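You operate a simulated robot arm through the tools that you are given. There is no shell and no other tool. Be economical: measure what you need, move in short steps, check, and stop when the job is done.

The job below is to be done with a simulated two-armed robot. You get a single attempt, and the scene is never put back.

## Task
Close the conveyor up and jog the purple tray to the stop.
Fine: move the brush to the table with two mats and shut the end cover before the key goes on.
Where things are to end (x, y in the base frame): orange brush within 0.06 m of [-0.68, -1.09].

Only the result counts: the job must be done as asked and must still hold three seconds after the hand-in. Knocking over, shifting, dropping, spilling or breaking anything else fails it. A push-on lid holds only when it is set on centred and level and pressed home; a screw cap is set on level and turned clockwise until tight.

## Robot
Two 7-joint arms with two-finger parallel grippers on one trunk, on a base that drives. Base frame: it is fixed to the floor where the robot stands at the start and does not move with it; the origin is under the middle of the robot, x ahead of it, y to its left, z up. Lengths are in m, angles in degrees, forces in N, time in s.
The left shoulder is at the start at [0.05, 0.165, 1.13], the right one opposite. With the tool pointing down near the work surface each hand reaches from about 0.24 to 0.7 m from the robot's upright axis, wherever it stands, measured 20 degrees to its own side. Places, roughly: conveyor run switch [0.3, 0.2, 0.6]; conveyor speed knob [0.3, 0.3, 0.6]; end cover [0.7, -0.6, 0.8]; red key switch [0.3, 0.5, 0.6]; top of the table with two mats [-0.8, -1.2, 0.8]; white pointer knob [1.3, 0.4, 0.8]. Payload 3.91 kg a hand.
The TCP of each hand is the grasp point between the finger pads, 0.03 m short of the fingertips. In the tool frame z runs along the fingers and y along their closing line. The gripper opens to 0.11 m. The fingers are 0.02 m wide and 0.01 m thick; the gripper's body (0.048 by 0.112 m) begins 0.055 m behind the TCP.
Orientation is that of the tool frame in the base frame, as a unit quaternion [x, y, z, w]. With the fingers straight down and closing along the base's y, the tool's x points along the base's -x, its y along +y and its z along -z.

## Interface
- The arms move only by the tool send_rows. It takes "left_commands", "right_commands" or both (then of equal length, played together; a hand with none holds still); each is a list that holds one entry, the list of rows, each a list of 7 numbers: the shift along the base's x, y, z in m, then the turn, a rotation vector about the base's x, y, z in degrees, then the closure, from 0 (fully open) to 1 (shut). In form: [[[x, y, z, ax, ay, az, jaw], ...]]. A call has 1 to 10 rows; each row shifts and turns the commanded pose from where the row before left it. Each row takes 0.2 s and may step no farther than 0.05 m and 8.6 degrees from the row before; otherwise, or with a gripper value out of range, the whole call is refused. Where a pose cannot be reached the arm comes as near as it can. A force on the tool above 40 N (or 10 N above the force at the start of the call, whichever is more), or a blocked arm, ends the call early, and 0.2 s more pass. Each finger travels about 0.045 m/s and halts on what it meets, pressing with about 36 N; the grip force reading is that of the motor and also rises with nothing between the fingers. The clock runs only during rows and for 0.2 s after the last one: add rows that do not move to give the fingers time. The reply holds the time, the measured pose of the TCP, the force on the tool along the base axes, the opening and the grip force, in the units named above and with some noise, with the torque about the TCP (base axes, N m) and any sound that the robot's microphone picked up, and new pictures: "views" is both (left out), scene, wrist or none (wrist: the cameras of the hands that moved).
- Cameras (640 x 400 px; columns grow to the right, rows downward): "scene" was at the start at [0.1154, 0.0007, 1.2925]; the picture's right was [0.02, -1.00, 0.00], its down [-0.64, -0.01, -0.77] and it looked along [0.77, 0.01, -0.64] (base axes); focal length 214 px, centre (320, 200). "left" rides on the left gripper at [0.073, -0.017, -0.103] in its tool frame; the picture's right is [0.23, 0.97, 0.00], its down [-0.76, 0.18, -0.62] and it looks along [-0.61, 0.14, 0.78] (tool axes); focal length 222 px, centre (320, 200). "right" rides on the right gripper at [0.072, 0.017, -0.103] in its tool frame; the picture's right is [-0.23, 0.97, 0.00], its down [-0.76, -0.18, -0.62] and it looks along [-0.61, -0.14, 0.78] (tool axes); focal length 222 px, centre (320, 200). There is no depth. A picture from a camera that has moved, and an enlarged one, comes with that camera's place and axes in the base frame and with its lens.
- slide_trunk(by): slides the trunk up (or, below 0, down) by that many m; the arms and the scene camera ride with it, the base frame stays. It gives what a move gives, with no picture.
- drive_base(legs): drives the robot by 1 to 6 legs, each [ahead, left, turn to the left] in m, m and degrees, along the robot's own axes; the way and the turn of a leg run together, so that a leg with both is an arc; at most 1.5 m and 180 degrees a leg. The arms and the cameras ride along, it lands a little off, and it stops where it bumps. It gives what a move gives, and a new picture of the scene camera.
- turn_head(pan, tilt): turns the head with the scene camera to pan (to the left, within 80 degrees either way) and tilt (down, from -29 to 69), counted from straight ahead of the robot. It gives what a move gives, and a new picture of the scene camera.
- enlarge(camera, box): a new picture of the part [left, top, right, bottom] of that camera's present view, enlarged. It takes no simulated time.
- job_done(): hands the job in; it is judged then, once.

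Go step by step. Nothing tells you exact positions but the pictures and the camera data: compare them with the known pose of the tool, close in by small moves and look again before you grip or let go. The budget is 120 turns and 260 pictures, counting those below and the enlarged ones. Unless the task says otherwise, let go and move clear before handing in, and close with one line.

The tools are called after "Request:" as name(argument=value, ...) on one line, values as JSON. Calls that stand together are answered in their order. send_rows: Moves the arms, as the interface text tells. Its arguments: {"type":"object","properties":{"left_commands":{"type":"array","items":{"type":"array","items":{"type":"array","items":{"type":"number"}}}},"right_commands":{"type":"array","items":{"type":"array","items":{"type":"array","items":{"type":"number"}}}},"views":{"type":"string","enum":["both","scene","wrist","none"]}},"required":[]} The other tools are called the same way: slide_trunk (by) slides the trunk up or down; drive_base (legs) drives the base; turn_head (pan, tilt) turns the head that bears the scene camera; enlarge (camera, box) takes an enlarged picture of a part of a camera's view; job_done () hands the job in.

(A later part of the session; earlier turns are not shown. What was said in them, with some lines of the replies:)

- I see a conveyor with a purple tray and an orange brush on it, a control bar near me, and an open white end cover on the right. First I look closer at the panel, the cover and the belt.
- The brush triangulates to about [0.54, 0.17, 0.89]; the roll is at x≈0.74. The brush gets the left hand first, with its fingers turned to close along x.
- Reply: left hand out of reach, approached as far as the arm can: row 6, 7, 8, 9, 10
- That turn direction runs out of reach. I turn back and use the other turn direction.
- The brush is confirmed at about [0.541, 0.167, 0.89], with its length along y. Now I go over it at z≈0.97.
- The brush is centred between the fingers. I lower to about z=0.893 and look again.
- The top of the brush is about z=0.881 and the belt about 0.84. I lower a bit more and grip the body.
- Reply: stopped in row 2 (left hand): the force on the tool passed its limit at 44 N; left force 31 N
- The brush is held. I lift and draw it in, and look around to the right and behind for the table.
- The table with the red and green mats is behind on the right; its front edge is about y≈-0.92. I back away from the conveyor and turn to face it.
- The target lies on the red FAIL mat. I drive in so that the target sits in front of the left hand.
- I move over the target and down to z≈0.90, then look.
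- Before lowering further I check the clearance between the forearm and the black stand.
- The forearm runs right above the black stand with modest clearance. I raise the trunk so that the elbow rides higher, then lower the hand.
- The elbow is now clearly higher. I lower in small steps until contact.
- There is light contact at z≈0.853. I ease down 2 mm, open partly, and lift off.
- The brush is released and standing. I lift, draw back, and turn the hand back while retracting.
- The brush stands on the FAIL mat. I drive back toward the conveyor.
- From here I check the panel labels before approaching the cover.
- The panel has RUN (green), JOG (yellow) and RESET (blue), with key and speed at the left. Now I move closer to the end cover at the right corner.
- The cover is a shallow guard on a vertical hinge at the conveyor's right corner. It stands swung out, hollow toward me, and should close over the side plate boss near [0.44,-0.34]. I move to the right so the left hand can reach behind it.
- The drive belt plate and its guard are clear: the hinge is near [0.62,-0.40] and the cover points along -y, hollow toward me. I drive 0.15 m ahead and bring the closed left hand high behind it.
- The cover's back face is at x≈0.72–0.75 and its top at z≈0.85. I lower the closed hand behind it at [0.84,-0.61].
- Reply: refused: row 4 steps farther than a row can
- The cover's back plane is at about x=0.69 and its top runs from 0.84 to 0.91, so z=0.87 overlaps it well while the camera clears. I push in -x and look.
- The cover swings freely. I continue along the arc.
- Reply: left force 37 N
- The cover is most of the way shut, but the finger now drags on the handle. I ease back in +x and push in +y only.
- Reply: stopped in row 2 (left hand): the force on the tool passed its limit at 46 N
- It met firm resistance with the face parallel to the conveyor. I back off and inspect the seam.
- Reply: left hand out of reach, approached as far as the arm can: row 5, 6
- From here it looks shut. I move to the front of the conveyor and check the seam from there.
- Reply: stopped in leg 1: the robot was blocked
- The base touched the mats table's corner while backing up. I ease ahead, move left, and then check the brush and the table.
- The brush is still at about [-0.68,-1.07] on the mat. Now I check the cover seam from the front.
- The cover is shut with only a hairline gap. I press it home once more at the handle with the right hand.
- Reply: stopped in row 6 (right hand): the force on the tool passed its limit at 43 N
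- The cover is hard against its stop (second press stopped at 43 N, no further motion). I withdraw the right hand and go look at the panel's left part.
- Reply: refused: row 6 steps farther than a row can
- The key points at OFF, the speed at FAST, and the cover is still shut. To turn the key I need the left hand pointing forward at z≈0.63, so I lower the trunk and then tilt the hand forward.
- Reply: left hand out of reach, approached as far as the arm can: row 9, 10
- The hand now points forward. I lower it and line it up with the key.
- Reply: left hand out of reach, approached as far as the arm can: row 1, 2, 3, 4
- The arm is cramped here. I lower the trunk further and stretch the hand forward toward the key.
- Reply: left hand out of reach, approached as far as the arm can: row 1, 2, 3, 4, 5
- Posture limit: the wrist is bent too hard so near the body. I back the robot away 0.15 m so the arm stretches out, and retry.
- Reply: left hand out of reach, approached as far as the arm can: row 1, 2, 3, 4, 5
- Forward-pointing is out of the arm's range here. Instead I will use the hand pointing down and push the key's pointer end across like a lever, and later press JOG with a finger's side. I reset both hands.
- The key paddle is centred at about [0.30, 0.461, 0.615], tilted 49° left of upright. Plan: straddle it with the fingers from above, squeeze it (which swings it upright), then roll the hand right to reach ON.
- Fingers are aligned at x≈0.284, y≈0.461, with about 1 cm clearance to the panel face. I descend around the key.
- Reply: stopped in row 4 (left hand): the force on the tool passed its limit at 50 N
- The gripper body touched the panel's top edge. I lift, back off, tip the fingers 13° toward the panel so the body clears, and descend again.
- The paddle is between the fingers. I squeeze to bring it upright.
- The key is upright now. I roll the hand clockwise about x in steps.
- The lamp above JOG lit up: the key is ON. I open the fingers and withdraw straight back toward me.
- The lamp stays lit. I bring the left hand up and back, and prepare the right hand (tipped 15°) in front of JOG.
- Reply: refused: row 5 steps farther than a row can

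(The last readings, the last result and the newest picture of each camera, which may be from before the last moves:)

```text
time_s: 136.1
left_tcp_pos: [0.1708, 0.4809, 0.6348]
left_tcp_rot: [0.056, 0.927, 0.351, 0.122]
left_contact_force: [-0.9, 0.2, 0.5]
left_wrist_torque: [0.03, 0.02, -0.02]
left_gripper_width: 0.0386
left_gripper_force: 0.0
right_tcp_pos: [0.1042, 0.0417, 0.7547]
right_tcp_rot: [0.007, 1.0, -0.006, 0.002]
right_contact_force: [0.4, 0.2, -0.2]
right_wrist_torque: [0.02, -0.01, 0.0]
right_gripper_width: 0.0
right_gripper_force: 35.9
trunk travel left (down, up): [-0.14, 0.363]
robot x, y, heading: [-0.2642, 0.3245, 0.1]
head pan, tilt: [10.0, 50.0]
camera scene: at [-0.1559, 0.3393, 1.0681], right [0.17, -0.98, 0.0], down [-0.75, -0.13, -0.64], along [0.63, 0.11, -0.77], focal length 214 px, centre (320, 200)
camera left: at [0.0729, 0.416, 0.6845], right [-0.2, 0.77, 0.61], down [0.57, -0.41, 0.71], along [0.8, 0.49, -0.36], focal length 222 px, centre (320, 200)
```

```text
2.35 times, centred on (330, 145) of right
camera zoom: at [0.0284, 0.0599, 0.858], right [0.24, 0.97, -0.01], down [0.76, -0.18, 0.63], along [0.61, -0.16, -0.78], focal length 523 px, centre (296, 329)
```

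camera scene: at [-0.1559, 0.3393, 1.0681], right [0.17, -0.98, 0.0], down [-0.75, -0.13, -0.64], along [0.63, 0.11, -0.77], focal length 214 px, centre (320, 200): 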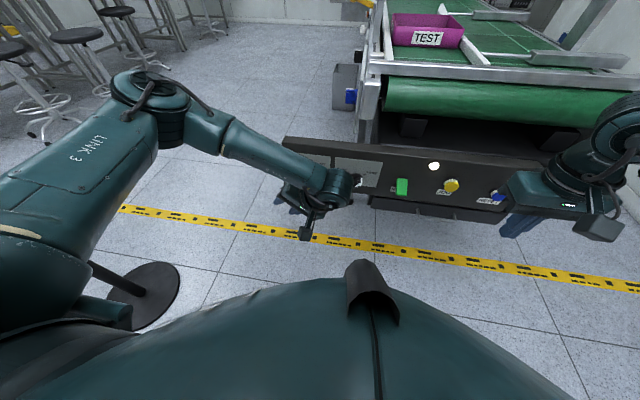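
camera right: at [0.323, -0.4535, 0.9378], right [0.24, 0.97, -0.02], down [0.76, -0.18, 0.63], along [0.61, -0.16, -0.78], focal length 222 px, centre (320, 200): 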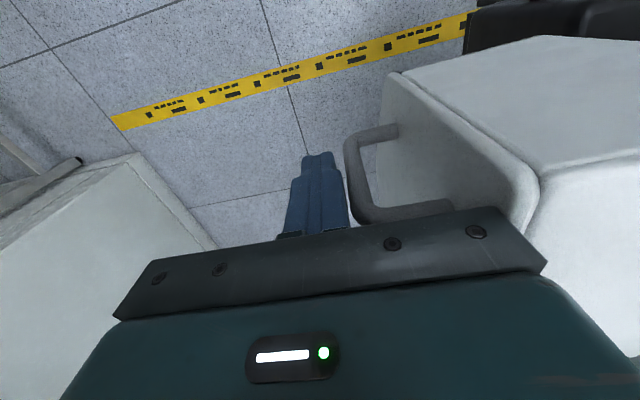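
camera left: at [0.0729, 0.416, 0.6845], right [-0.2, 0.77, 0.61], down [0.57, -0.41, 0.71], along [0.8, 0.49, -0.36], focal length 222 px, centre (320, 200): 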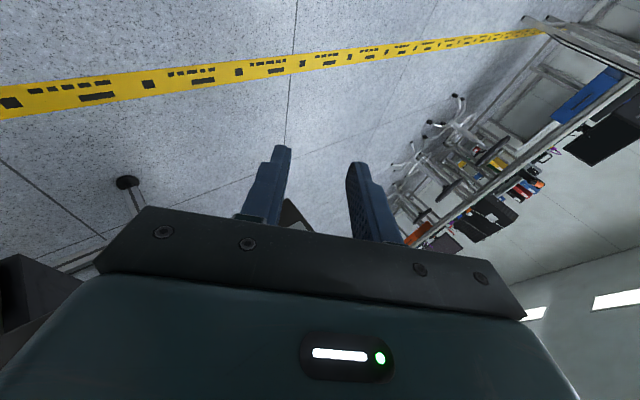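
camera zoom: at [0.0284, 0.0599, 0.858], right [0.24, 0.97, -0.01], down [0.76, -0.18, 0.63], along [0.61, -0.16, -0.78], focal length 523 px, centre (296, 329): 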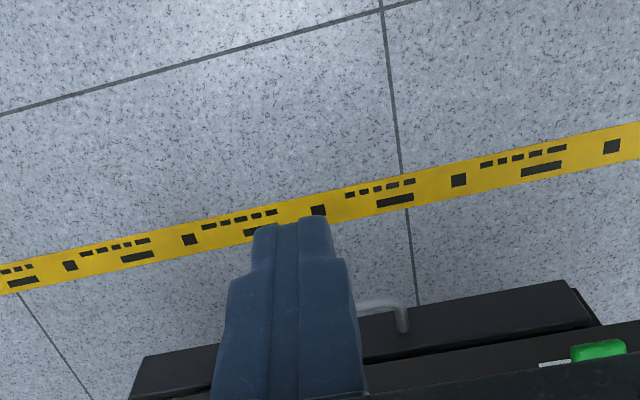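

One row was too large. I resend with smaller steps.

Request:
send_rows(left_commands=[[[-0.01, 0.02, 0.03, -8, 0, 0, 0.65], [-0.01, 0.01, 0.03, -8, 0, 0, 0.65], [0, 0, 0.03, -8, 0, 0, 0.65], [0, 0, 0.03, -8, 0, 0, 0.65], [0, 0, 0.03, -8, 0, 0, 0.65], [0, 0, 0.03, 0, 8, 0, 0.65]]], right_commands=[[[0.02, 0.002, -0.01, 0, -7.5, 0, 1], [0.02, 0.002, -0.01, 0, -7.5, 0, 1], [0.02, 0.002, -0.02, 0, 0, 0, 1], [0.02, 0.003, -0.02, 0, 0, 0, 1], [0.02, 0.003, -0.02, 0, 0, 0, 1], [0.01, 0.003, -0.014, 0, 0, 0, 1]]])

Request:
enlarge(camera="scene", box=[270, 110, 530, 250])

Request:
enlarge(camera="right", box=[200, 60, 460, 230])

```text
time_s: 137.5
left_tcp_pos: [0.1513, 0.5114, 0.8153]
left_tcp_rot: [0.014, 0.998, 0.012, 0.064]
left_contact_force: [0.8, -0.2, 0.5]
left_wrist_torque: [0.02, 0.0, 0.02]
left_gripper_width: 0.0384
left_gripper_force: 0.1
right_tcp_pos: [0.2138, 0.0562, 0.661]
right_tcp_rot: [0.007, 0.991, -0.006, 0.133]
right_contact_force: [0.0, 1.0, -1.1]
right_wrist_torque: [-0.02, -0.03, -0.01]
right_gripper_width: 0.0
right_gripper_force: 35.9
trunk travel left (down, up): [-0.14, 0.363]
robot x, y, heading: [-0.2604, 0.3266, 0.0]
head pan, tilt: [10.0, 50.0]
camera scene: at [-0.156, 0.3394, 1.0681], right [0.17, -0.98, 0.0], down [-0.75, -0.13, -0.64], along [0.63, 0.11, -0.77], focal length 214 px, centre (320, 200)
camera right: at [0.1144, 0.0744, 0.7416], right [0.23, 0.97, 0.05], down [0.57, -0.18, 0.8], along [0.79, -0.16, -0.59], focal length 222 px, centre (320, 200)
camera left: at [0.0654, 0.4947, 0.908], right [-0.2, 0.98, 0.0], down [0.68, 0.14, 0.72], along [0.71, 0.14, -0.69], focal length 222 px, centre (320, 200)
```

scene: 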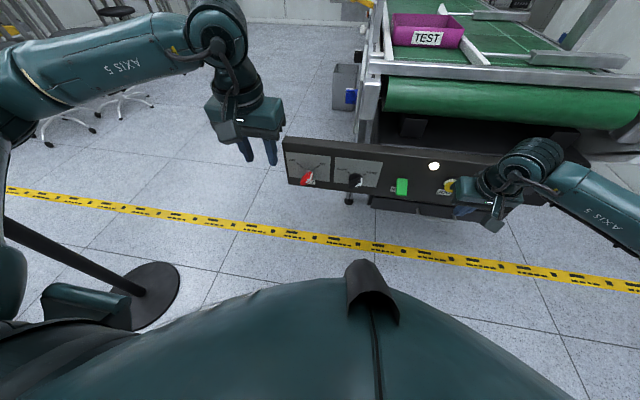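
right: 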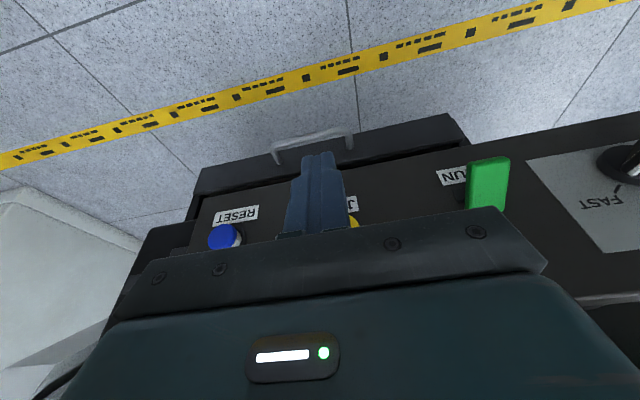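
left: 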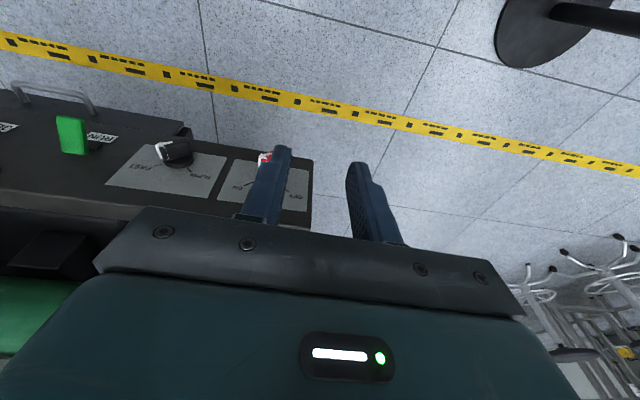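

```text
2.46 times, centred on (400, 180) of scene
camera zoom: at [-0.156, 0.3394, 1.0681], right [0.17, -0.98, 0.0], down [-0.75, -0.13, -0.64], along [0.63, 0.11, -0.77], focal length 528 px, centre (123, 249)
```

zoom: 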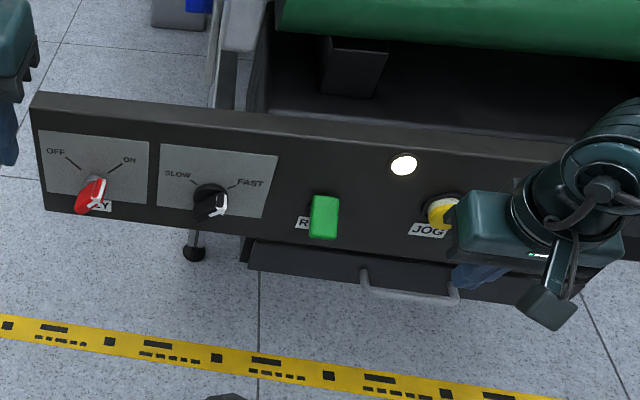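

```text
2.35 times, centred on (330, 145) of right
camera zoom: at [0.1144, 0.0744, 0.7416], right [0.23, 0.97, 0.05], down [0.57, -0.18, 0.8], along [0.79, -0.16, -0.59], focal length 523 px, centre (296, 329)
```

zoom: 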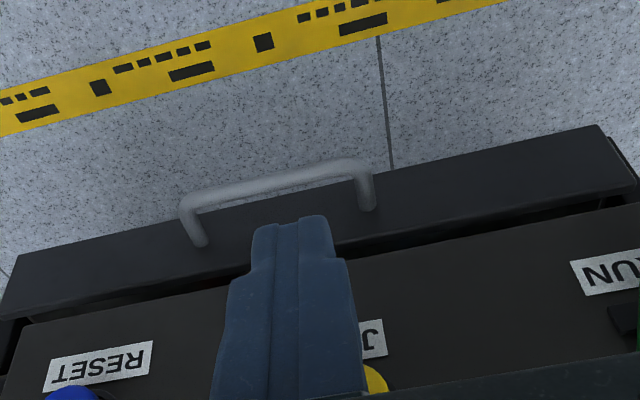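

The key now points to ON. The JOG cap is centred at about y=0.056, z=0.64. I advance the right fingertip toward it.

Request:
send_rows(right_commands=[[[0.015, 0, -0.006, 0, 0, 0, 1], [0.015, 0, -0.006, 0, 0, 0, 1], [0.008, 0, 0, 0, 0, 0, 1], [0.005, 0, 0, 0, 0, 0, 1]]])

Request:
enlarge(camera="right", box=[200, 60, 460, 230])

```text
time_s: 138.5
left_tcp_pos: [0.1518, 0.5125, 0.8159]
left_tcp_rot: [0.013, 0.998, 0.013, 0.065]
left_contact_force: [0.1, 0.4, 1.0]
left_wrist_torque: [0.0, 0.01, -0.02]
left_gripper_width: 0.0388
left_gripper_force: 0.0
right_tcp_pos: [0.2563, 0.0566, 0.6493]
right_tcp_rot: [0.006, 0.991, -0.005, 0.132]
right_contact_force: [-0.6, 0.9, 0.1]
right_wrist_torque: [-0.03, 0.0, -0.01]
right_gripper_width: 0.0002
right_gripper_force: 36.1
trunk travel left (down, up): [-0.14, 0.363]
robot x, y, heading: [-0.2628, 0.3273, 0.2]
head pan, tilt: [10.0, 50.0]
camera scene: at [-0.156, 0.3393, 1.0681], right [0.17, -0.98, 0.0], down [-0.75, -0.13, -0.64], along [0.63, 0.11, -0.77], focal length 214 px, centre (320, 200)
camera right: at [0.1573, 0.0749, 0.7296], right [0.23, 0.97, 0.05], down [0.57, -0.18, 0.8], along [0.79, -0.16, -0.59], focal length 222 px, centre (320, 200)
```

scene: 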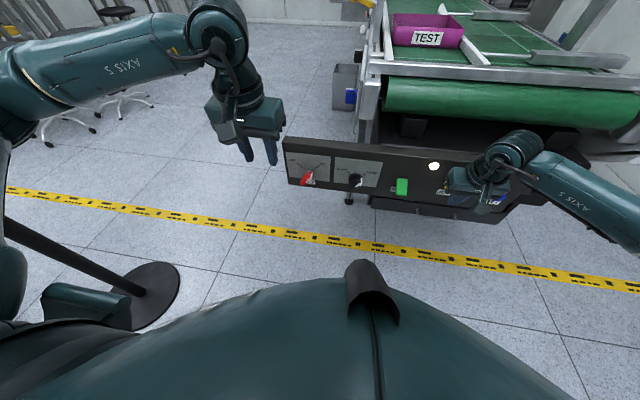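
right: 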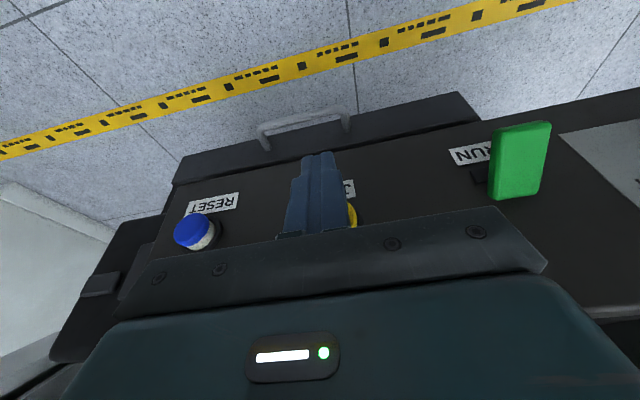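

```text
2.35 times, centred on (330, 145) of right
camera zoom: at [0.1573, 0.0749, 0.7296], right [0.23, 0.97, 0.05], down [0.57, -0.18, 0.8], along [0.79, -0.16, -0.59], focal length 523 px, centre (296, 329)
```

zoom: 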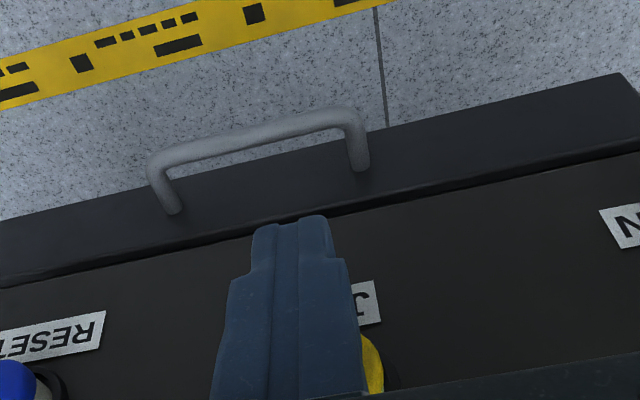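

The finger is in line with JOG. I press in small steps.

Request:
send_rows(right_commands=[[[0.006, 0, 0, 0, 0, 0, 1], [0.006, 0, 0, 0, 0, 0, 1]]], views="scene")

```text
time_s: 139.1
left_tcp_pos: [0.1513, 0.5118, 0.8159]
left_tcp_rot: [0.012, 0.998, 0.012, 0.065]
left_contact_force: [0.1, -0.3, 0.1]
left_wrist_torque: [-0.01, 0.04, 0.02]
left_gripper_width: 0.0388
left_gripper_force: 0.0
right_tcp_pos: [0.2685, 0.0561, 0.6487]
right_tcp_rot: [0.008, 0.991, -0.006, 0.132]
right_contact_force: [-0.8, 0.0, -0.1]
right_wrist_torque: [0.03, 0.04, -0.01]
right_gripper_width: 0.0
right_gripper_force: 36.2
trunk travel left (down, up): [-0.14, 0.363]
robot x, y, heading: [-0.2625, 0.3275, 0.3]
head pan, tilt: [10.0, 50.0]
camera scene: at [-0.156, 0.3393, 1.0681], right [0.17, -0.98, 0.0], down [-0.75, -0.13, -0.64], along [0.63, 0.11, -0.77], focal length 214 px, centre (320, 200)
```

scene: 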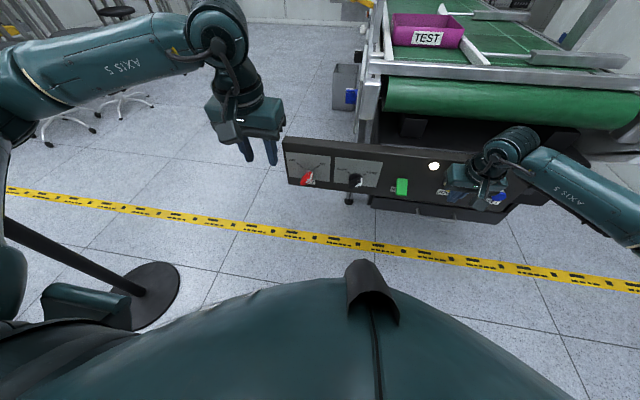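

Request:
send_rows(right_commands=[[[0.005, 0, 0, 0, 0, 0, 1], [0.004, 0, 0, 0, 0, 0, 1]]], views="scene")

```text
time_s: 139.7
left_tcp_pos: [0.1515, 0.5121, 0.8142]
left_tcp_rot: [0.013, 0.998, 0.013, 0.064]
left_contact_force: [0.0, -0.2, 0.1]
left_wrist_torque: [-0.04, 0.01, 0.0]
left_gripper_width: 0.0387
left_gripper_force: 0.0
right_tcp_pos: [0.2772, 0.056, 0.6486]
right_tcp_rot: [0.007, 0.991, -0.006, 0.133]
right_contact_force: [-0.1, -0.5, 0.4]
right_wrist_torque: [-0.03, 0.03, -0.01]
right_gripper_width: 0.0001
right_gripper_force: 36.3
trunk travel left (down, up): [-0.14, 0.363]
robot x, y, heading: [-0.2619, 0.3265, -0.3]
head pan, tilt: [10.0, 50.0]
camera scene: at [-0.156, 0.3393, 1.0681], right [0.17, -0.98, 0.0], down [-0.75, -0.13, -0.64], along [0.63, 0.11, -0.77], focal length 214 px, centre (320, 200)
```

scene: 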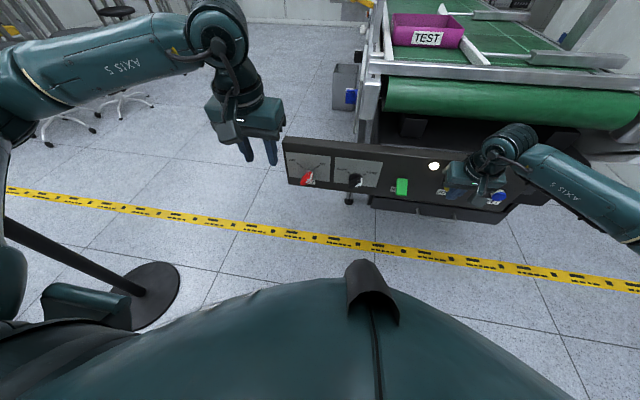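

Request:
send_rows(right_commands=[[[0.004, 0, 0, 0, 0, 0, 1], [0.004, 0, 0, 0, 0, 0, 1]]], views="both")

Request:
enlarge(camera="right", box=[200, 60, 460, 230])

```text
time_s: 140.3
left_tcp_pos: [0.1513, 0.5125, 0.8144]
left_tcp_rot: [0.012, 0.998, 0.013, 0.064]
left_contact_force: [-0.2, -0.5, 0.5]
left_wrist_torque: [0.02, -0.02, 0.0]
left_gripper_width: 0.0388
left_gripper_force: 0.0
right_tcp_pos: [0.2841, 0.0558, 0.6488]
right_tcp_rot: [0.006, 0.991, -0.006, 0.132]
right_contact_force: [-0.6, 0.4, 0.5]
right_wrist_torque: [0.01, -0.01, 0.0]
right_gripper_width: 0.0
right_gripper_force: 35.8
trunk travel left (down, up): [-0.14, 0.363]
robot x, y, heading: [-0.2622, 0.3271, -0.1]
head pan, tilt: [10.0, 50.0]
camera scene: at [-0.156, 0.3393, 1.0681], right [0.17, -0.98, 0.0], down [-0.75, -0.13, -0.64], along [0.63, 0.11, -0.77], focal length 214 px, centre (320, 200)
camera right: at [0.1862, 0.0749, 0.7299], right [0.23, 0.97, 0.05], down [0.57, -0.18, 0.8], along [0.79, -0.16, -0.59], focal length 222 px, centre (320, 200)
```

scene: 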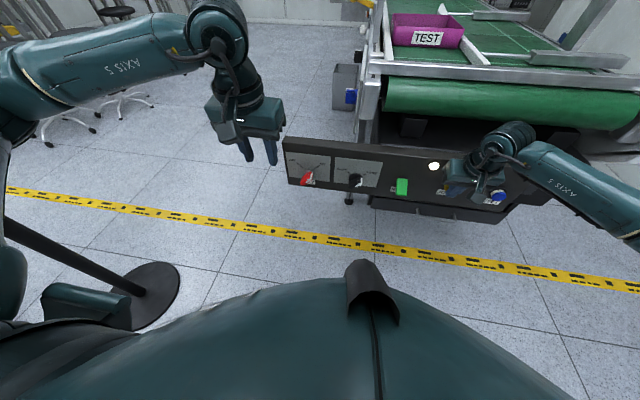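
right: 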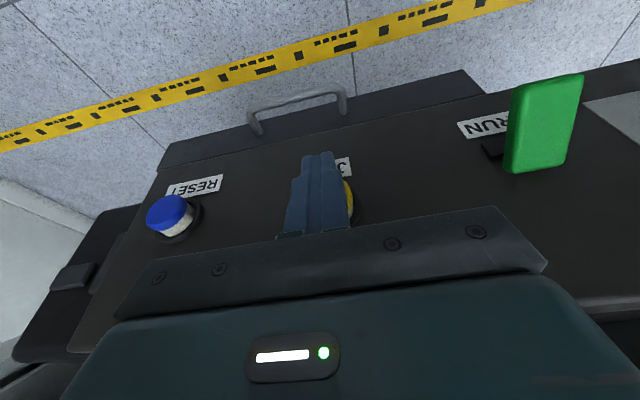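

```text
2.35 times, centred on (330, 145) of right
camera zoom: at [0.1862, 0.0749, 0.7299], right [0.23, 0.97, 0.05], down [0.57, -0.18, 0.8], along [0.79, -0.16, -0.59], focal length 523 px, centre (296, 329)
```

zoom: 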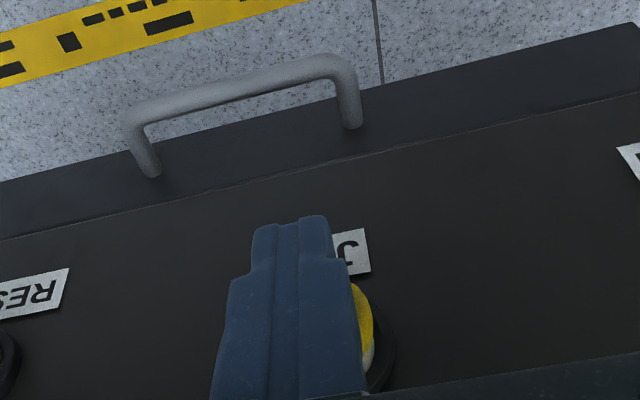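

Still no contact; the cap front seems to be near x≈0.31, z≈0.63. I tip the finger 8° more, lower 1 cm, and press on.

Request:
send_rows(right_commands=[[[0, 0.001, -0.008, 0, -8, 0, 1], [0.005, 0, 0, 0, 0, 0, 1]]], views="scene")

Request:
enlarge(camera="scene", box=[340, 0, 560, 220])

```text
time_s: 140.9
left_tcp_pos: [0.1509, 0.5128, 0.8166]
left_tcp_rot: [0.011, 0.998, 0.014, 0.065]
left_contact_force: [-0.1, -0.2, -0.2]
left_wrist_torque: [0.0, -0.01, -0.01]
left_gripper_width: 0.0388
left_gripper_force: 0.0
right_tcp_pos: [0.2896, 0.0576, 0.6409]
right_tcp_rot: [0.008, 0.98, -0.005, 0.201]
right_contact_force: [-2.9, -0.9, -1.9]
right_wrist_torque: [-0.04, 0.08, -0.03]
right_gripper_width: 0.0002
right_gripper_force: 35.8
trunk travel left (down, up): [-0.14, 0.363]
robot x, y, heading: [-0.2599, 0.3262, 0.2]
head pan, tilt: [10.0, 50.0]
heard: click
camera scene: at [-0.1561, 0.3392, 1.0681], right [0.17, -0.98, 0.0], down [-0.75, -0.13, -0.64], along [0.63, 0.11, -0.77], focal length 214 px, centre (320, 200)
```

scene: 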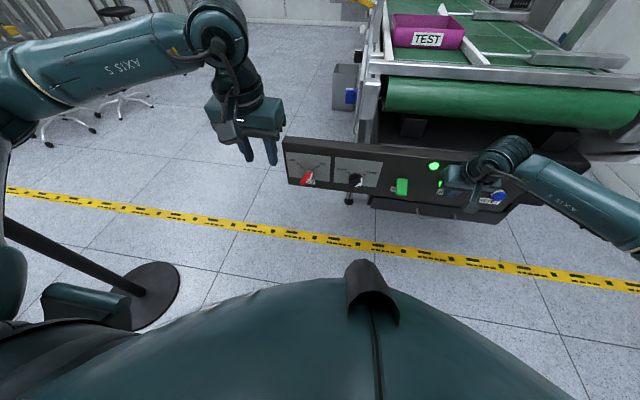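

```text
1.82 times, centred on (450, 110) of scene
camera zoom: at [-0.1561, 0.3392, 1.0681], right [0.17, -0.98, 0.0], down [-0.75, -0.13, -0.64], along [0.63, 0.11, -0.77], focal length 390 px, centre (84, 364)
```

zoom: 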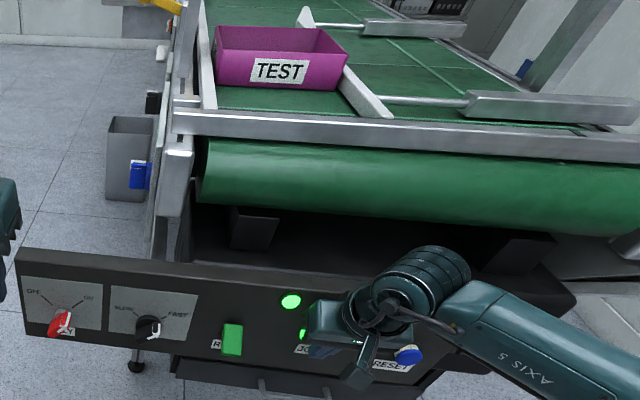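

It clicked and the lamp turned green: jogging. I hold and watch the tray.

Request:
send_rows(right_commands=[[[0.001, 0, 0, 0, 0, 0, 1]]], views="none")

Request:
enlarge(camera="scene", box=[340, 0, 560, 220])

```text
time_s: 141.3
left_tcp_pos: [0.1508, 0.5126, 0.8145]
left_tcp_rot: [0.012, 0.998, 0.013, 0.064]
left_contact_force: [-0.2, 0.1, 0.0]
left_wrist_torque: [0.02, 0.01, 0.0]
left_gripper_width: 0.0385
left_gripper_force: 0.1
right_tcp_pos: [0.2912, 0.0564, 0.6401]
right_tcp_rot: [0.007, 0.98, -0.004, 0.201]
right_contact_force: [-4.0, -0.4, -2.6]
right_wrist_torque: [0.01, 0.1, -0.03]
right_gripper_width: 0.0
right_gripper_force: 36.3
trunk travel left (down, up): [-0.14, 0.363]
robot x, y, heading: [-0.2584, 0.3279, -0.3]
head pan, tilt: [10.0, 50.0]
```

```text
1.82 times, centred on (450, 110) of scene
camera zoom: at [-0.156, 0.3392, 1.0681], right [0.17, -0.98, 0.0], down [-0.75, -0.13, -0.64], along [0.63, 0.11, -0.77], focal length 390 px, centre (84, 364)
```

zoom: 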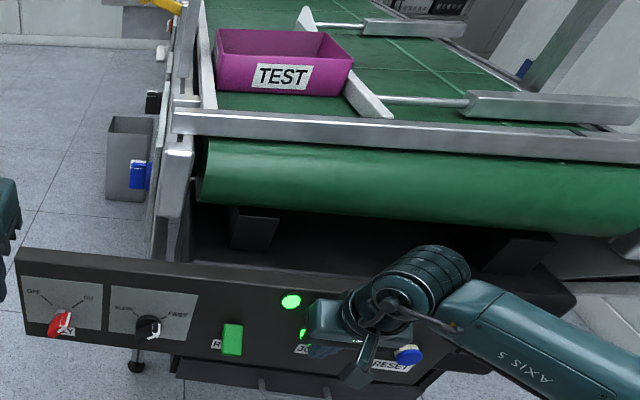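

The tray moves slowly toward the near stop. I keep holding.

Request:
send_rows(right_commands=[[[0, 0, 0, 0, 0, 0, 1], [0, 0, 0, 0, 0, 0, 1], [0, 0, 0, 0, 0, 0, 1], [0, 0, 0, 0, 0, 0, 1], [0, 0, 0, 0, 0, 0, 1], [0, 0, 0, 0, 0, 0, 1]]], views="none")

Request:
enlarge(camera="scene", box=[340, 0, 560, 220])

```text
time_s: 142.7
left_tcp_pos: [0.1507, 0.5129, 0.8138]
left_tcp_rot: [0.012, 0.998, 0.013, 0.065]
left_contact_force: [0.4, 0.8, 0.4]
left_wrist_torque: [-0.02, 0.0, -0.02]
left_gripper_width: 0.0383
left_gripper_force: 0.1
right_tcp_pos: [0.291, 0.0571, 0.6399]
right_tcp_rot: [0.008, 0.979, -0.005, 0.201]
right_contact_force: [-4.0, 0.0, -3.5]
right_wrist_torque: [0.01, 0.14, -0.02]
right_gripper_width: 0.0
right_gripper_force: 35.9
trunk travel left (down, up): [-0.14, 0.363]
robot x, y, heading: [-0.2609, 0.3237, -0.1]
head pan, tilt: [10.0, 50.0]
```

```text
1.82 times, centred on (450, 110) of scene
camera zoom: at [-0.1559, 0.3392, 1.0681], right [0.17, -0.98, 0.0], down [-0.75, -0.13, -0.64], along [0.63, 0.11, -0.77], focal length 390 px, centre (84, 364)
```

zoom: 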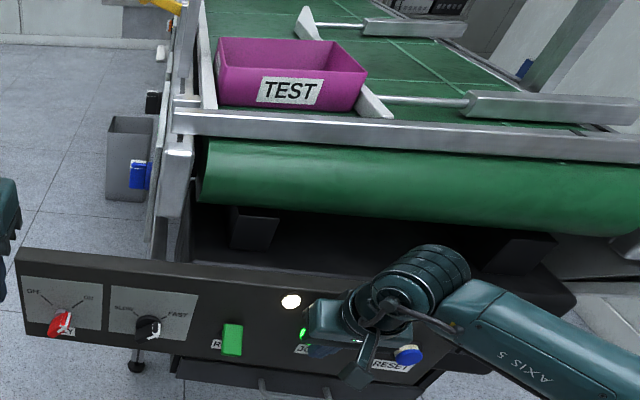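

The lamp went back to white, so a jog pulse seems limited in time. I release, look closer at the gap, and press again if needed.

Request:
send_rows(right_commands=[[[-0.012, 0, 0, 0, 0, 0, 1], [0, 0, 0, 0, 0, 0, 1]]], views="none")

Request:
enlarge(camera="scene", box=[370, 0, 500, 100])

Request:
enlarge(camera="scene", box=[380, 140, 500, 220])

```text
time_s: 143.3
left_tcp_pos: [0.151, 0.5113, 0.8144]
left_tcp_rot: [0.012, 0.998, 0.013, 0.065]
left_contact_force: [0.6, 0.2, 0.1]
left_wrist_torque: [-0.01, 0.02, 0.01]
left_gripper_width: 0.0382
left_gripper_force: 0.1
right_tcp_pos: [0.2802, 0.0575, 0.6408]
right_tcp_rot: [0.008, 0.979, -0.006, 0.202]
right_contact_force: [-0.6, 0.1, -0.4]
right_wrist_torque: [0.0, -0.02, 0.0]
right_gripper_width: 0.0001
right_gripper_force: 35.9
trunk travel left (down, up): [-0.14, 0.363]
robot x, y, heading: [-0.2619, 0.3211, -0.1]
head pan, tilt: [10.0, 50.0]
```

```text
4.00 times, centred on (435, 50) of scene
camera zoom: at [-0.156, 0.3393, 1.0682], right [0.17, -0.98, 0.0], down [-0.75, -0.13, -0.64], along [0.63, 0.11, -0.77], focal length 858 px, centre (-140, 800)
```

zoom: 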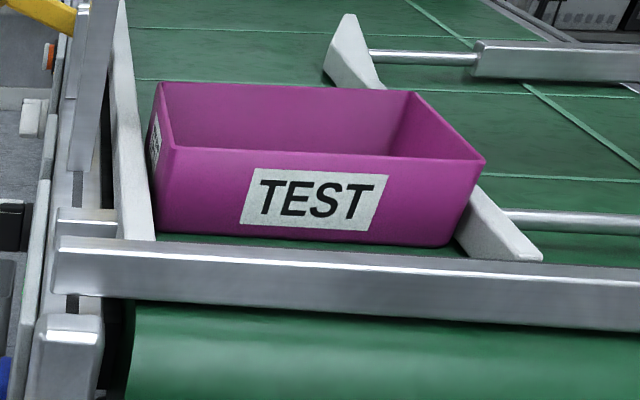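

```text
5.00 times, centred on (440, 180) of scene
camera zoom: at [-0.156, 0.3393, 1.0682], right [0.17, -0.98, 0.0], down [-0.75, -0.13, -0.64], along [0.63, 0.11, -0.77], focal length 1072 px, centre (-280, 300)
```

zoom: 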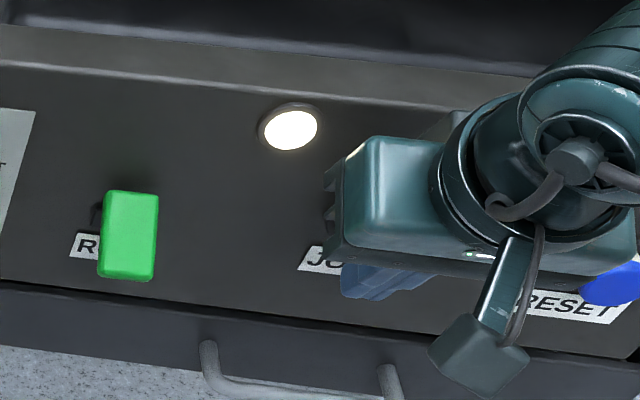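

A gap to the stop remains, so I jog again.

Request:
send_rows(right_commands=[[[0.012, 0, 0, 0, 0, 0, 1], [0, 0, 0, 0, 0, 0, 1], [0, 0, 0, 0, 0, 0, 1], [0, 0, 0, 0, 0, 0, 1]]], views="none")

Request:
enlarge(camera="scene", box=[370, 0, 530, 200])

```text
time_s: 144.3
left_tcp_pos: [0.1503, 0.5123, 0.8155]
left_tcp_rot: [0.012, 0.998, 0.014, 0.064]
left_contact_force: [0.6, 0.0, -0.4]
left_wrist_torque: [-0.01, 0.03, -0.05]
left_gripper_width: 0.0383
left_gripper_force: 0.1
right_tcp_pos: [0.29, 0.0562, 0.6409]
right_tcp_rot: [0.008, 0.98, -0.004, 0.201]
right_contact_force: [-4.1, -0.7, -3.5]
right_wrist_torque: [-0.01, 0.14, -0.04]
right_gripper_width: 0.0
right_gripper_force: 35.8
trunk travel left (down, up): [-0.14, 0.363]
robot x, y, heading: [-0.2627, 0.3269, -0.1]
head pan, tilt: [10.0, 50.0]
heard: click
```

```text
2.00 times, centred on (450, 100) of scene
camera zoom: at [-0.1559, 0.3392, 1.0681], right [0.17, -0.98, 0.0], down [-0.75, -0.13, -0.64], along [0.63, 0.11, -0.77], focal length 429 px, centre (60, 400)
```

zoom: 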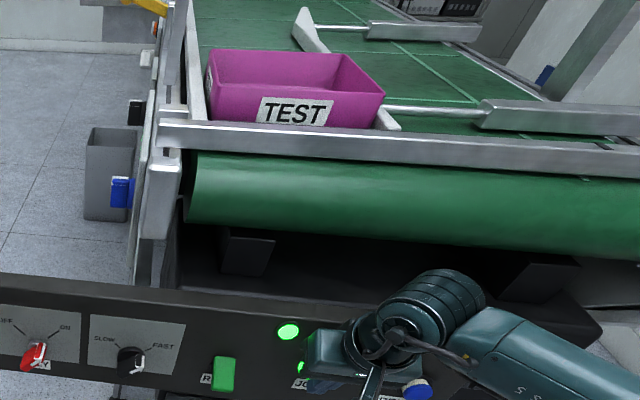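

Jogging again, and the tray is nearing the stop. I keep holding.

Request:
send_rows(right_commands=[[[0, 0, 0, 0, 0, 0, 1], [0, 0, 0, 0, 0, 0, 1], [0, 0, 0, 0, 0, 0, 1], [0, 0, 0, 0, 0, 0, 1]]], views="none")

Request:
enlarge(camera="scene", box=[370, 0, 530, 200])

Request:
enlarge(camera="scene", box=[370, 0, 500, 100])

```text
time_s: 145.3
left_tcp_pos: [0.1515, 0.5118, 0.8151]
left_tcp_rot: [0.011, 0.998, 0.013, 0.064]
left_contact_force: [-0.8, -0.2, 0.7]
left_wrist_torque: [-0.01, 0.02, 0.0]
left_gripper_width: 0.0384
left_gripper_force: 0.1
right_tcp_pos: [0.2912, 0.0567, 0.6394]
right_tcp_rot: [0.008, 0.98, -0.004, 0.201]
right_contact_force: [-4.1, -0.2, -4.6]
right_wrist_torque: [-0.01, 0.13, 0.0]
right_gripper_width: 0.0
right_gripper_force: 36.0
trunk travel left (down, up): [-0.14, 0.363]
robot x, y, heading: [-0.2619, 0.33, -0.0]
head pan, tilt: [10.0, 50.0]
```

```text
2.00 times, centred on (450, 100) of scene
camera zoom: at [-0.1559, 0.3392, 1.0681], right [0.17, -0.98, 0.0], down [-0.75, -0.13, -0.64], along [0.63, 0.11, -0.77], focal length 429 px, centre (60, 400)
```

zoom: 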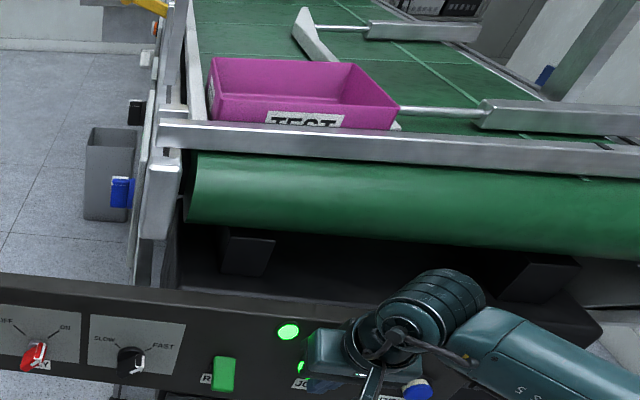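

```text
4.00 times, centred on (435, 50) of scene
camera zoom: at [-0.1559, 0.3392, 1.0681], right [0.17, -0.98, 0.0], down [-0.75, -0.13, -0.64], along [0.63, 0.11, -0.77], focal length 858 px, centre (-140, 800)
```

zoom: 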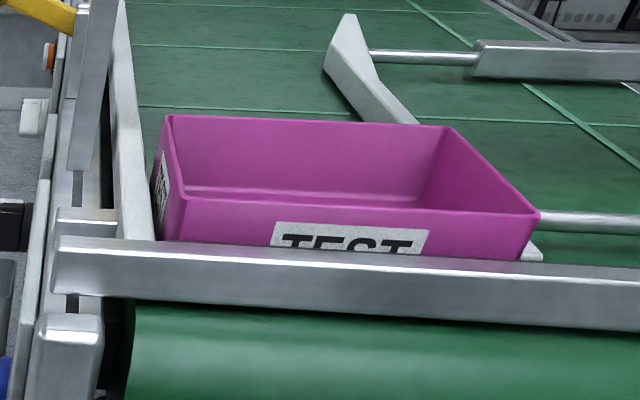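

Request:
send_rows(right_commands=[[[0, 0, 0, 0, 0, 0, 1], [0, 0, 0, 0, 0, 0, 1], [0, 0, 0, 0, 0, 0, 1]]], views="none")

Request:
enlarge(camera="scene", box=[370, 0, 530, 200])

Request:
enlarge(camera="scene", box=[370, 0, 500, 100])

```text
time_s: 146.1
left_tcp_pos: [0.1505, 0.5111, 0.8149]
left_tcp_rot: [0.011, 0.998, 0.013, 0.065]
left_contact_force: [-0.1, -0.7, -0.3]
left_wrist_torque: [0.01, -0.03, 0.04]
left_gripper_width: 0.0385
left_gripper_force: 0.0
right_tcp_pos: [0.2915, 0.0568, 0.64]
right_tcp_rot: [0.008, 0.98, -0.006, 0.201]
right_contact_force: [-4.7, -0.5, -4.1]
right_wrist_torque: [0.02, 0.13, -0.02]
right_gripper_width: 0.0
right_gripper_force: 35.6
trunk travel left (down, up): [-0.14, 0.363]
robot x, y, heading: [-0.2613, 0.3259, 0.1]
head pan, tilt: [10.0, 50.0]
```

```text
2.00 times, centred on (450, 100) of scene
camera zoom: at [-0.1559, 0.3392, 1.0681], right [0.17, -0.98, 0.0], down [-0.75, -0.13, -0.64], along [0.63, 0.11, -0.77], focal length 429 px, centre (60, 400)
```

zoom: 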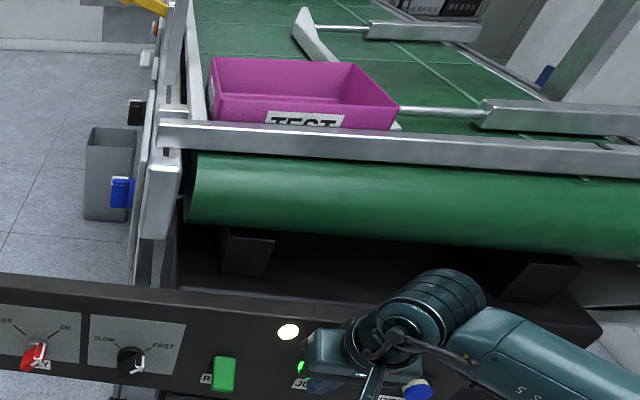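

```text
4.00 times, centred on (435, 50) of scene
camera zoom: at [-0.1559, 0.3392, 1.0681], right [0.17, -0.98, 0.0], down [-0.75, -0.13, -0.64], along [0.63, 0.11, -0.77], focal length 858 px, centre (-140, 800)
```

zoom: 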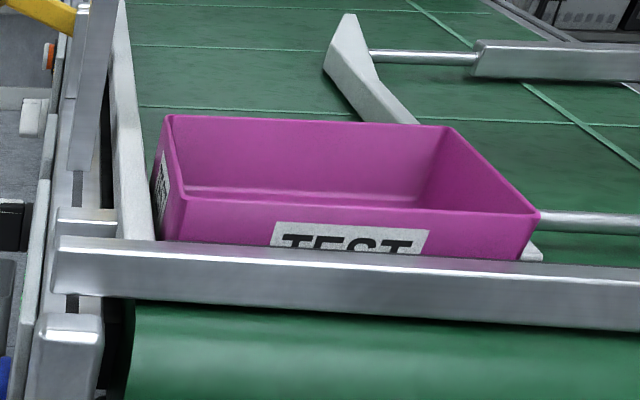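

The tray did not move between the last two pictures, so it is likely at the stop. One more short jog confirms.

Request:
send_rows(right_commands=[[[-0.012, 0, 0, 0, 0, 0, 1], [0, 0, 0, 0, 0, 0, 1], [0.012, 0, 0, 0, 0, 0, 1], [0, 0, 0, 0, 0, 0, 1], [0, 0, 0, 0, 0, 0, 1]]], views="none")

Request:
enlarge(camera="scene", box=[370, 0, 530, 200])

Request:
enlarge(camera="scene", box=[370, 0, 500, 100])

```text
time_s: 147.3
left_tcp_pos: [0.1512, 0.5129, 0.8149]
left_tcp_rot: [0.012, 0.998, 0.013, 0.065]
left_contact_force: [-0.3, -0.1, 0.1]
left_wrist_torque: [0.03, -0.03, -0.02]
left_gripper_width: 0.0387
left_gripper_force: 0.2
right_tcp_pos: [0.2907, 0.0566, 0.6401]
right_tcp_rot: [0.007, 0.98, -0.005, 0.201]
right_contact_force: [-3.6, -0.3, -1.7]
right_wrist_torque: [-0.04, 0.09, -0.01]
right_gripper_width: 0.0
right_gripper_force: 35.5
trunk travel left (down, up): [-0.14, 0.363]
robot x, y, heading: [-0.2602, 0.3253, 0.1]
head pan, tilt: [10.0, 50.0]
heard: click
```

```text
2.00 times, centred on (450, 100) of scene
camera zoom: at [-0.156, 0.3392, 1.0681], right [0.17, -0.98, 0.0], down [-0.75, -0.13, -0.64], along [0.63, 0.11, -0.77], focal length 429 px, centre (60, 400)
```

zoom: 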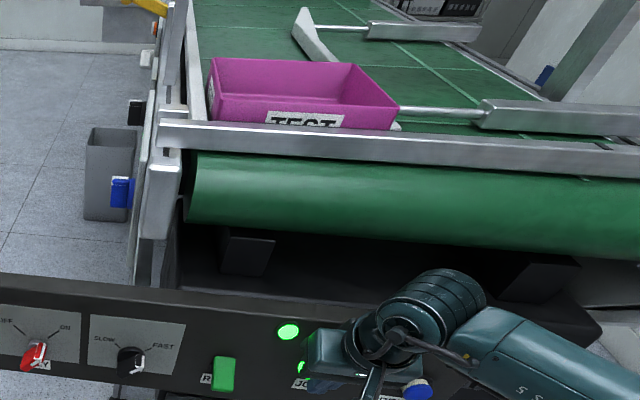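

```text
4.00 times, centred on (435, 50) of scene
camera zoom: at [-0.156, 0.3392, 1.0681], right [0.17, -0.98, 0.0], down [-0.75, -0.13, -0.64], along [0.63, 0.11, -0.77], focal length 858 px, centre (-140, 800)
```

zoom: 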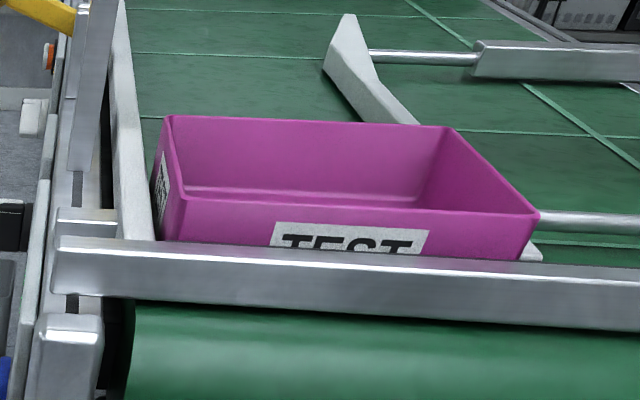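

The belt lines move while the tray stays put, so it is at the stop. I release JOG and move clear.

Request:
send_rows(right_commands=[[[-0.02, 0, 0, 0, 0, 0, 1], [-0.04, 0, 0, 0, 0, 0, 1], [-0.04, 0, 0.02, 0, 0, 0, 1], [-0.03, 0, 0.03, 0, 0, 0, 1], [0, 0, 0.04, 0, 0, 0, 1]]], views="none")

Request:
drive_base(legs=[[-0.2, 0, 0]])

Request:
turn_head(pan=-10, tilt=35)

Request:
turn_head(pan=-80, tilt=25)

```text
time_s: 148.5
left_tcp_pos: [0.1515, 0.512, 0.8155]
left_tcp_rot: [0.012, 0.998, 0.013, 0.064]
left_contact_force: [-0.1, -0.3, 0.1]
left_wrist_torque: [0.0, -0.04, 0.01]
left_gripper_width: 0.0384
left_gripper_force: 0.1
right_tcp_pos: [0.1596, 0.0565, 0.7307]
right_tcp_rot: [0.008, 0.98, -0.005, 0.201]
right_contact_force: [0.3, -0.2, 0.3]
right_wrist_torque: [-0.01, 0.01, -0.01]
right_gripper_width: 0.0
right_gripper_force: 36.7
trunk travel left (down, up): [-0.14, 0.363]
robot x, y, heading: [-0.2621, 0.3259, 0.1]
head pan, tilt: [10.0, 50.0]
```

```text
time_s: 150.1
left_tcp_pos: [-0.0484, 0.5104, 0.8159]
left_tcp_rot: [0.012, 0.998, 0.014, 0.065]
left_contact_force: [-0.4, 0.4, -0.4]
left_wrist_torque: [-0.02, 0.02, 0.0]
left_gripper_width: 0.0385
left_gripper_force: 0.0
right_tcp_pos: [-0.0372, 0.0567, 0.7306]
right_tcp_rot: [0.008, 0.979, -0.005, 0.202]
right_contact_force: [-0.5, -0.1, -0.1]
right_wrist_torque: [-0.01, -0.01, 0.0]
right_gripper_width: 0.0
right_gripper_force: 35.8
trunk travel left (down, up): [-0.14, 0.363]
robot x, y, heading: [-0.4626, 0.3282, -0.1]
head pan, tilt: [10.0, 50.0]
camera scene: at [-0.3548, 0.3393, 1.0681], right [0.17, -0.98, 0.0], down [-0.75, -0.13, -0.64], along [0.63, 0.11, -0.77], focal length 214 px, centre (320, 200)
```

scene: 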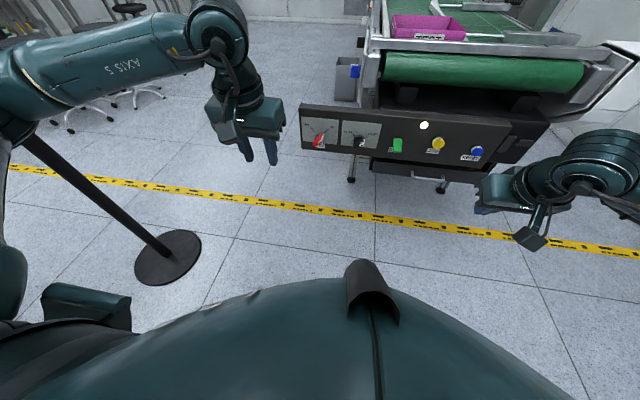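

```text
time_s: 150.9
left_tcp_pos: [-0.0475, 0.5124, 0.815]
left_tcp_rot: [0.013, 0.998, 0.012, 0.065]
left_contact_force: [0.8, -0.5, -0.9]
left_wrist_torque: [0.02, 0.0, -0.01]
left_gripper_width: 0.0387
left_gripper_force: 0.0
right_tcp_pos: [-0.038, 0.0557, 0.7312]
right_tcp_rot: [0.008, 0.979, -0.005, 0.201]
right_contact_force: [0.1, -0.5, -0.5]
right_wrist_torque: [0.04, -0.06, 0.02]
right_gripper_width: 0.0
right_gripper_force: 36.2
trunk travel left (down, up): [-0.14, 0.363]
robot x, y, heading: [-0.4595, 0.331, -0.0]
head pan, tilt: [-10.0, 35.0]
camera scene: at [-0.344, 0.3107, 1.0898], right [-0.17, -0.98, 0.0], down [-0.57, 0.1, -0.82], along [0.81, -0.14, -0.57], focal length 214 px, centre (320, 200)
```

scene: 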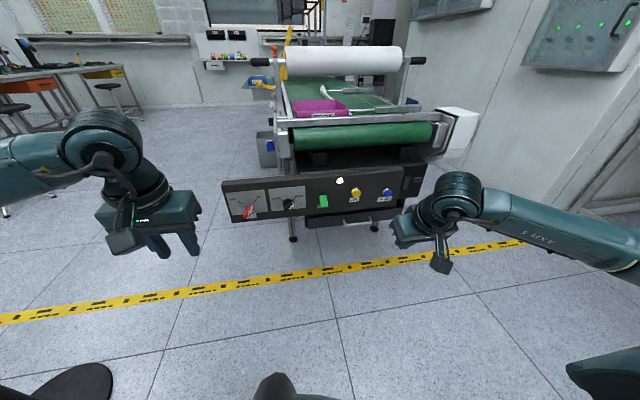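

```text
time_s: 152.4
left_tcp_pos: [-0.047, 0.5118, 0.8155]
left_tcp_rot: [0.013, 0.998, 0.013, 0.065]
left_contact_force: [0.3, -0.9, -0.1]
left_wrist_torque: [0.01, 0.03, -0.02]
left_gripper_width: 0.0385
left_gripper_force: 0.0
right_tcp_pos: [-0.0377, 0.0554, 0.7316]
right_tcp_rot: [0.007, 0.98, -0.004, 0.2]
right_contact_force: [0.2, -0.9, 0.2]
right_wrist_torque: [0.04, 0.01, -0.02]
right_gripper_width: 0.0
right_gripper_force: 36.0
trunk travel left (down, up): [-0.14, 0.363]
robot x, y, heading: [-0.4617, 0.3273, 0.1]
head pan, tilt: [-80.0, 25.0]
camera scene: at [-0.4147, 0.2353, 1.1056], right [-0.98, -0.17, 0.0], down [-0.07, 0.42, -0.91], along [0.16, -0.89, -0.42], focal length 214 px, centre (320, 200)
```

scene: 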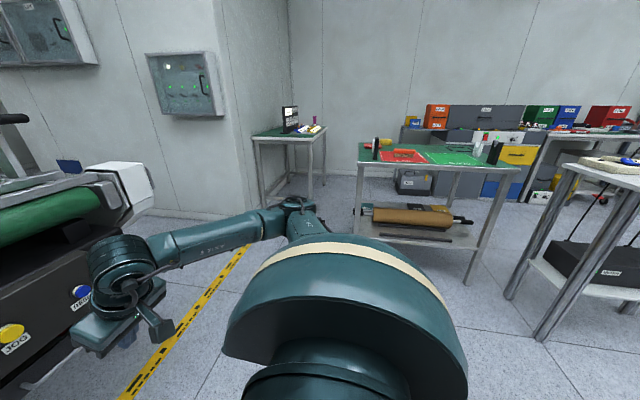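

The cover is shut, the key is on, JOG is released with the tray at the stop, and the brush is on the FAIL mat. I hand the job in.

Request:
job_done()

```text
The job is handed in.
```

The job is handed in: the brush is on the table with two mats at about [-0.68, -1.08], the end cover was shut before the key was turned on, and the purple tray is jogged up against the stop. While driving, the robot's base bumped that table once; the brush was still in place when I checked afterwards.
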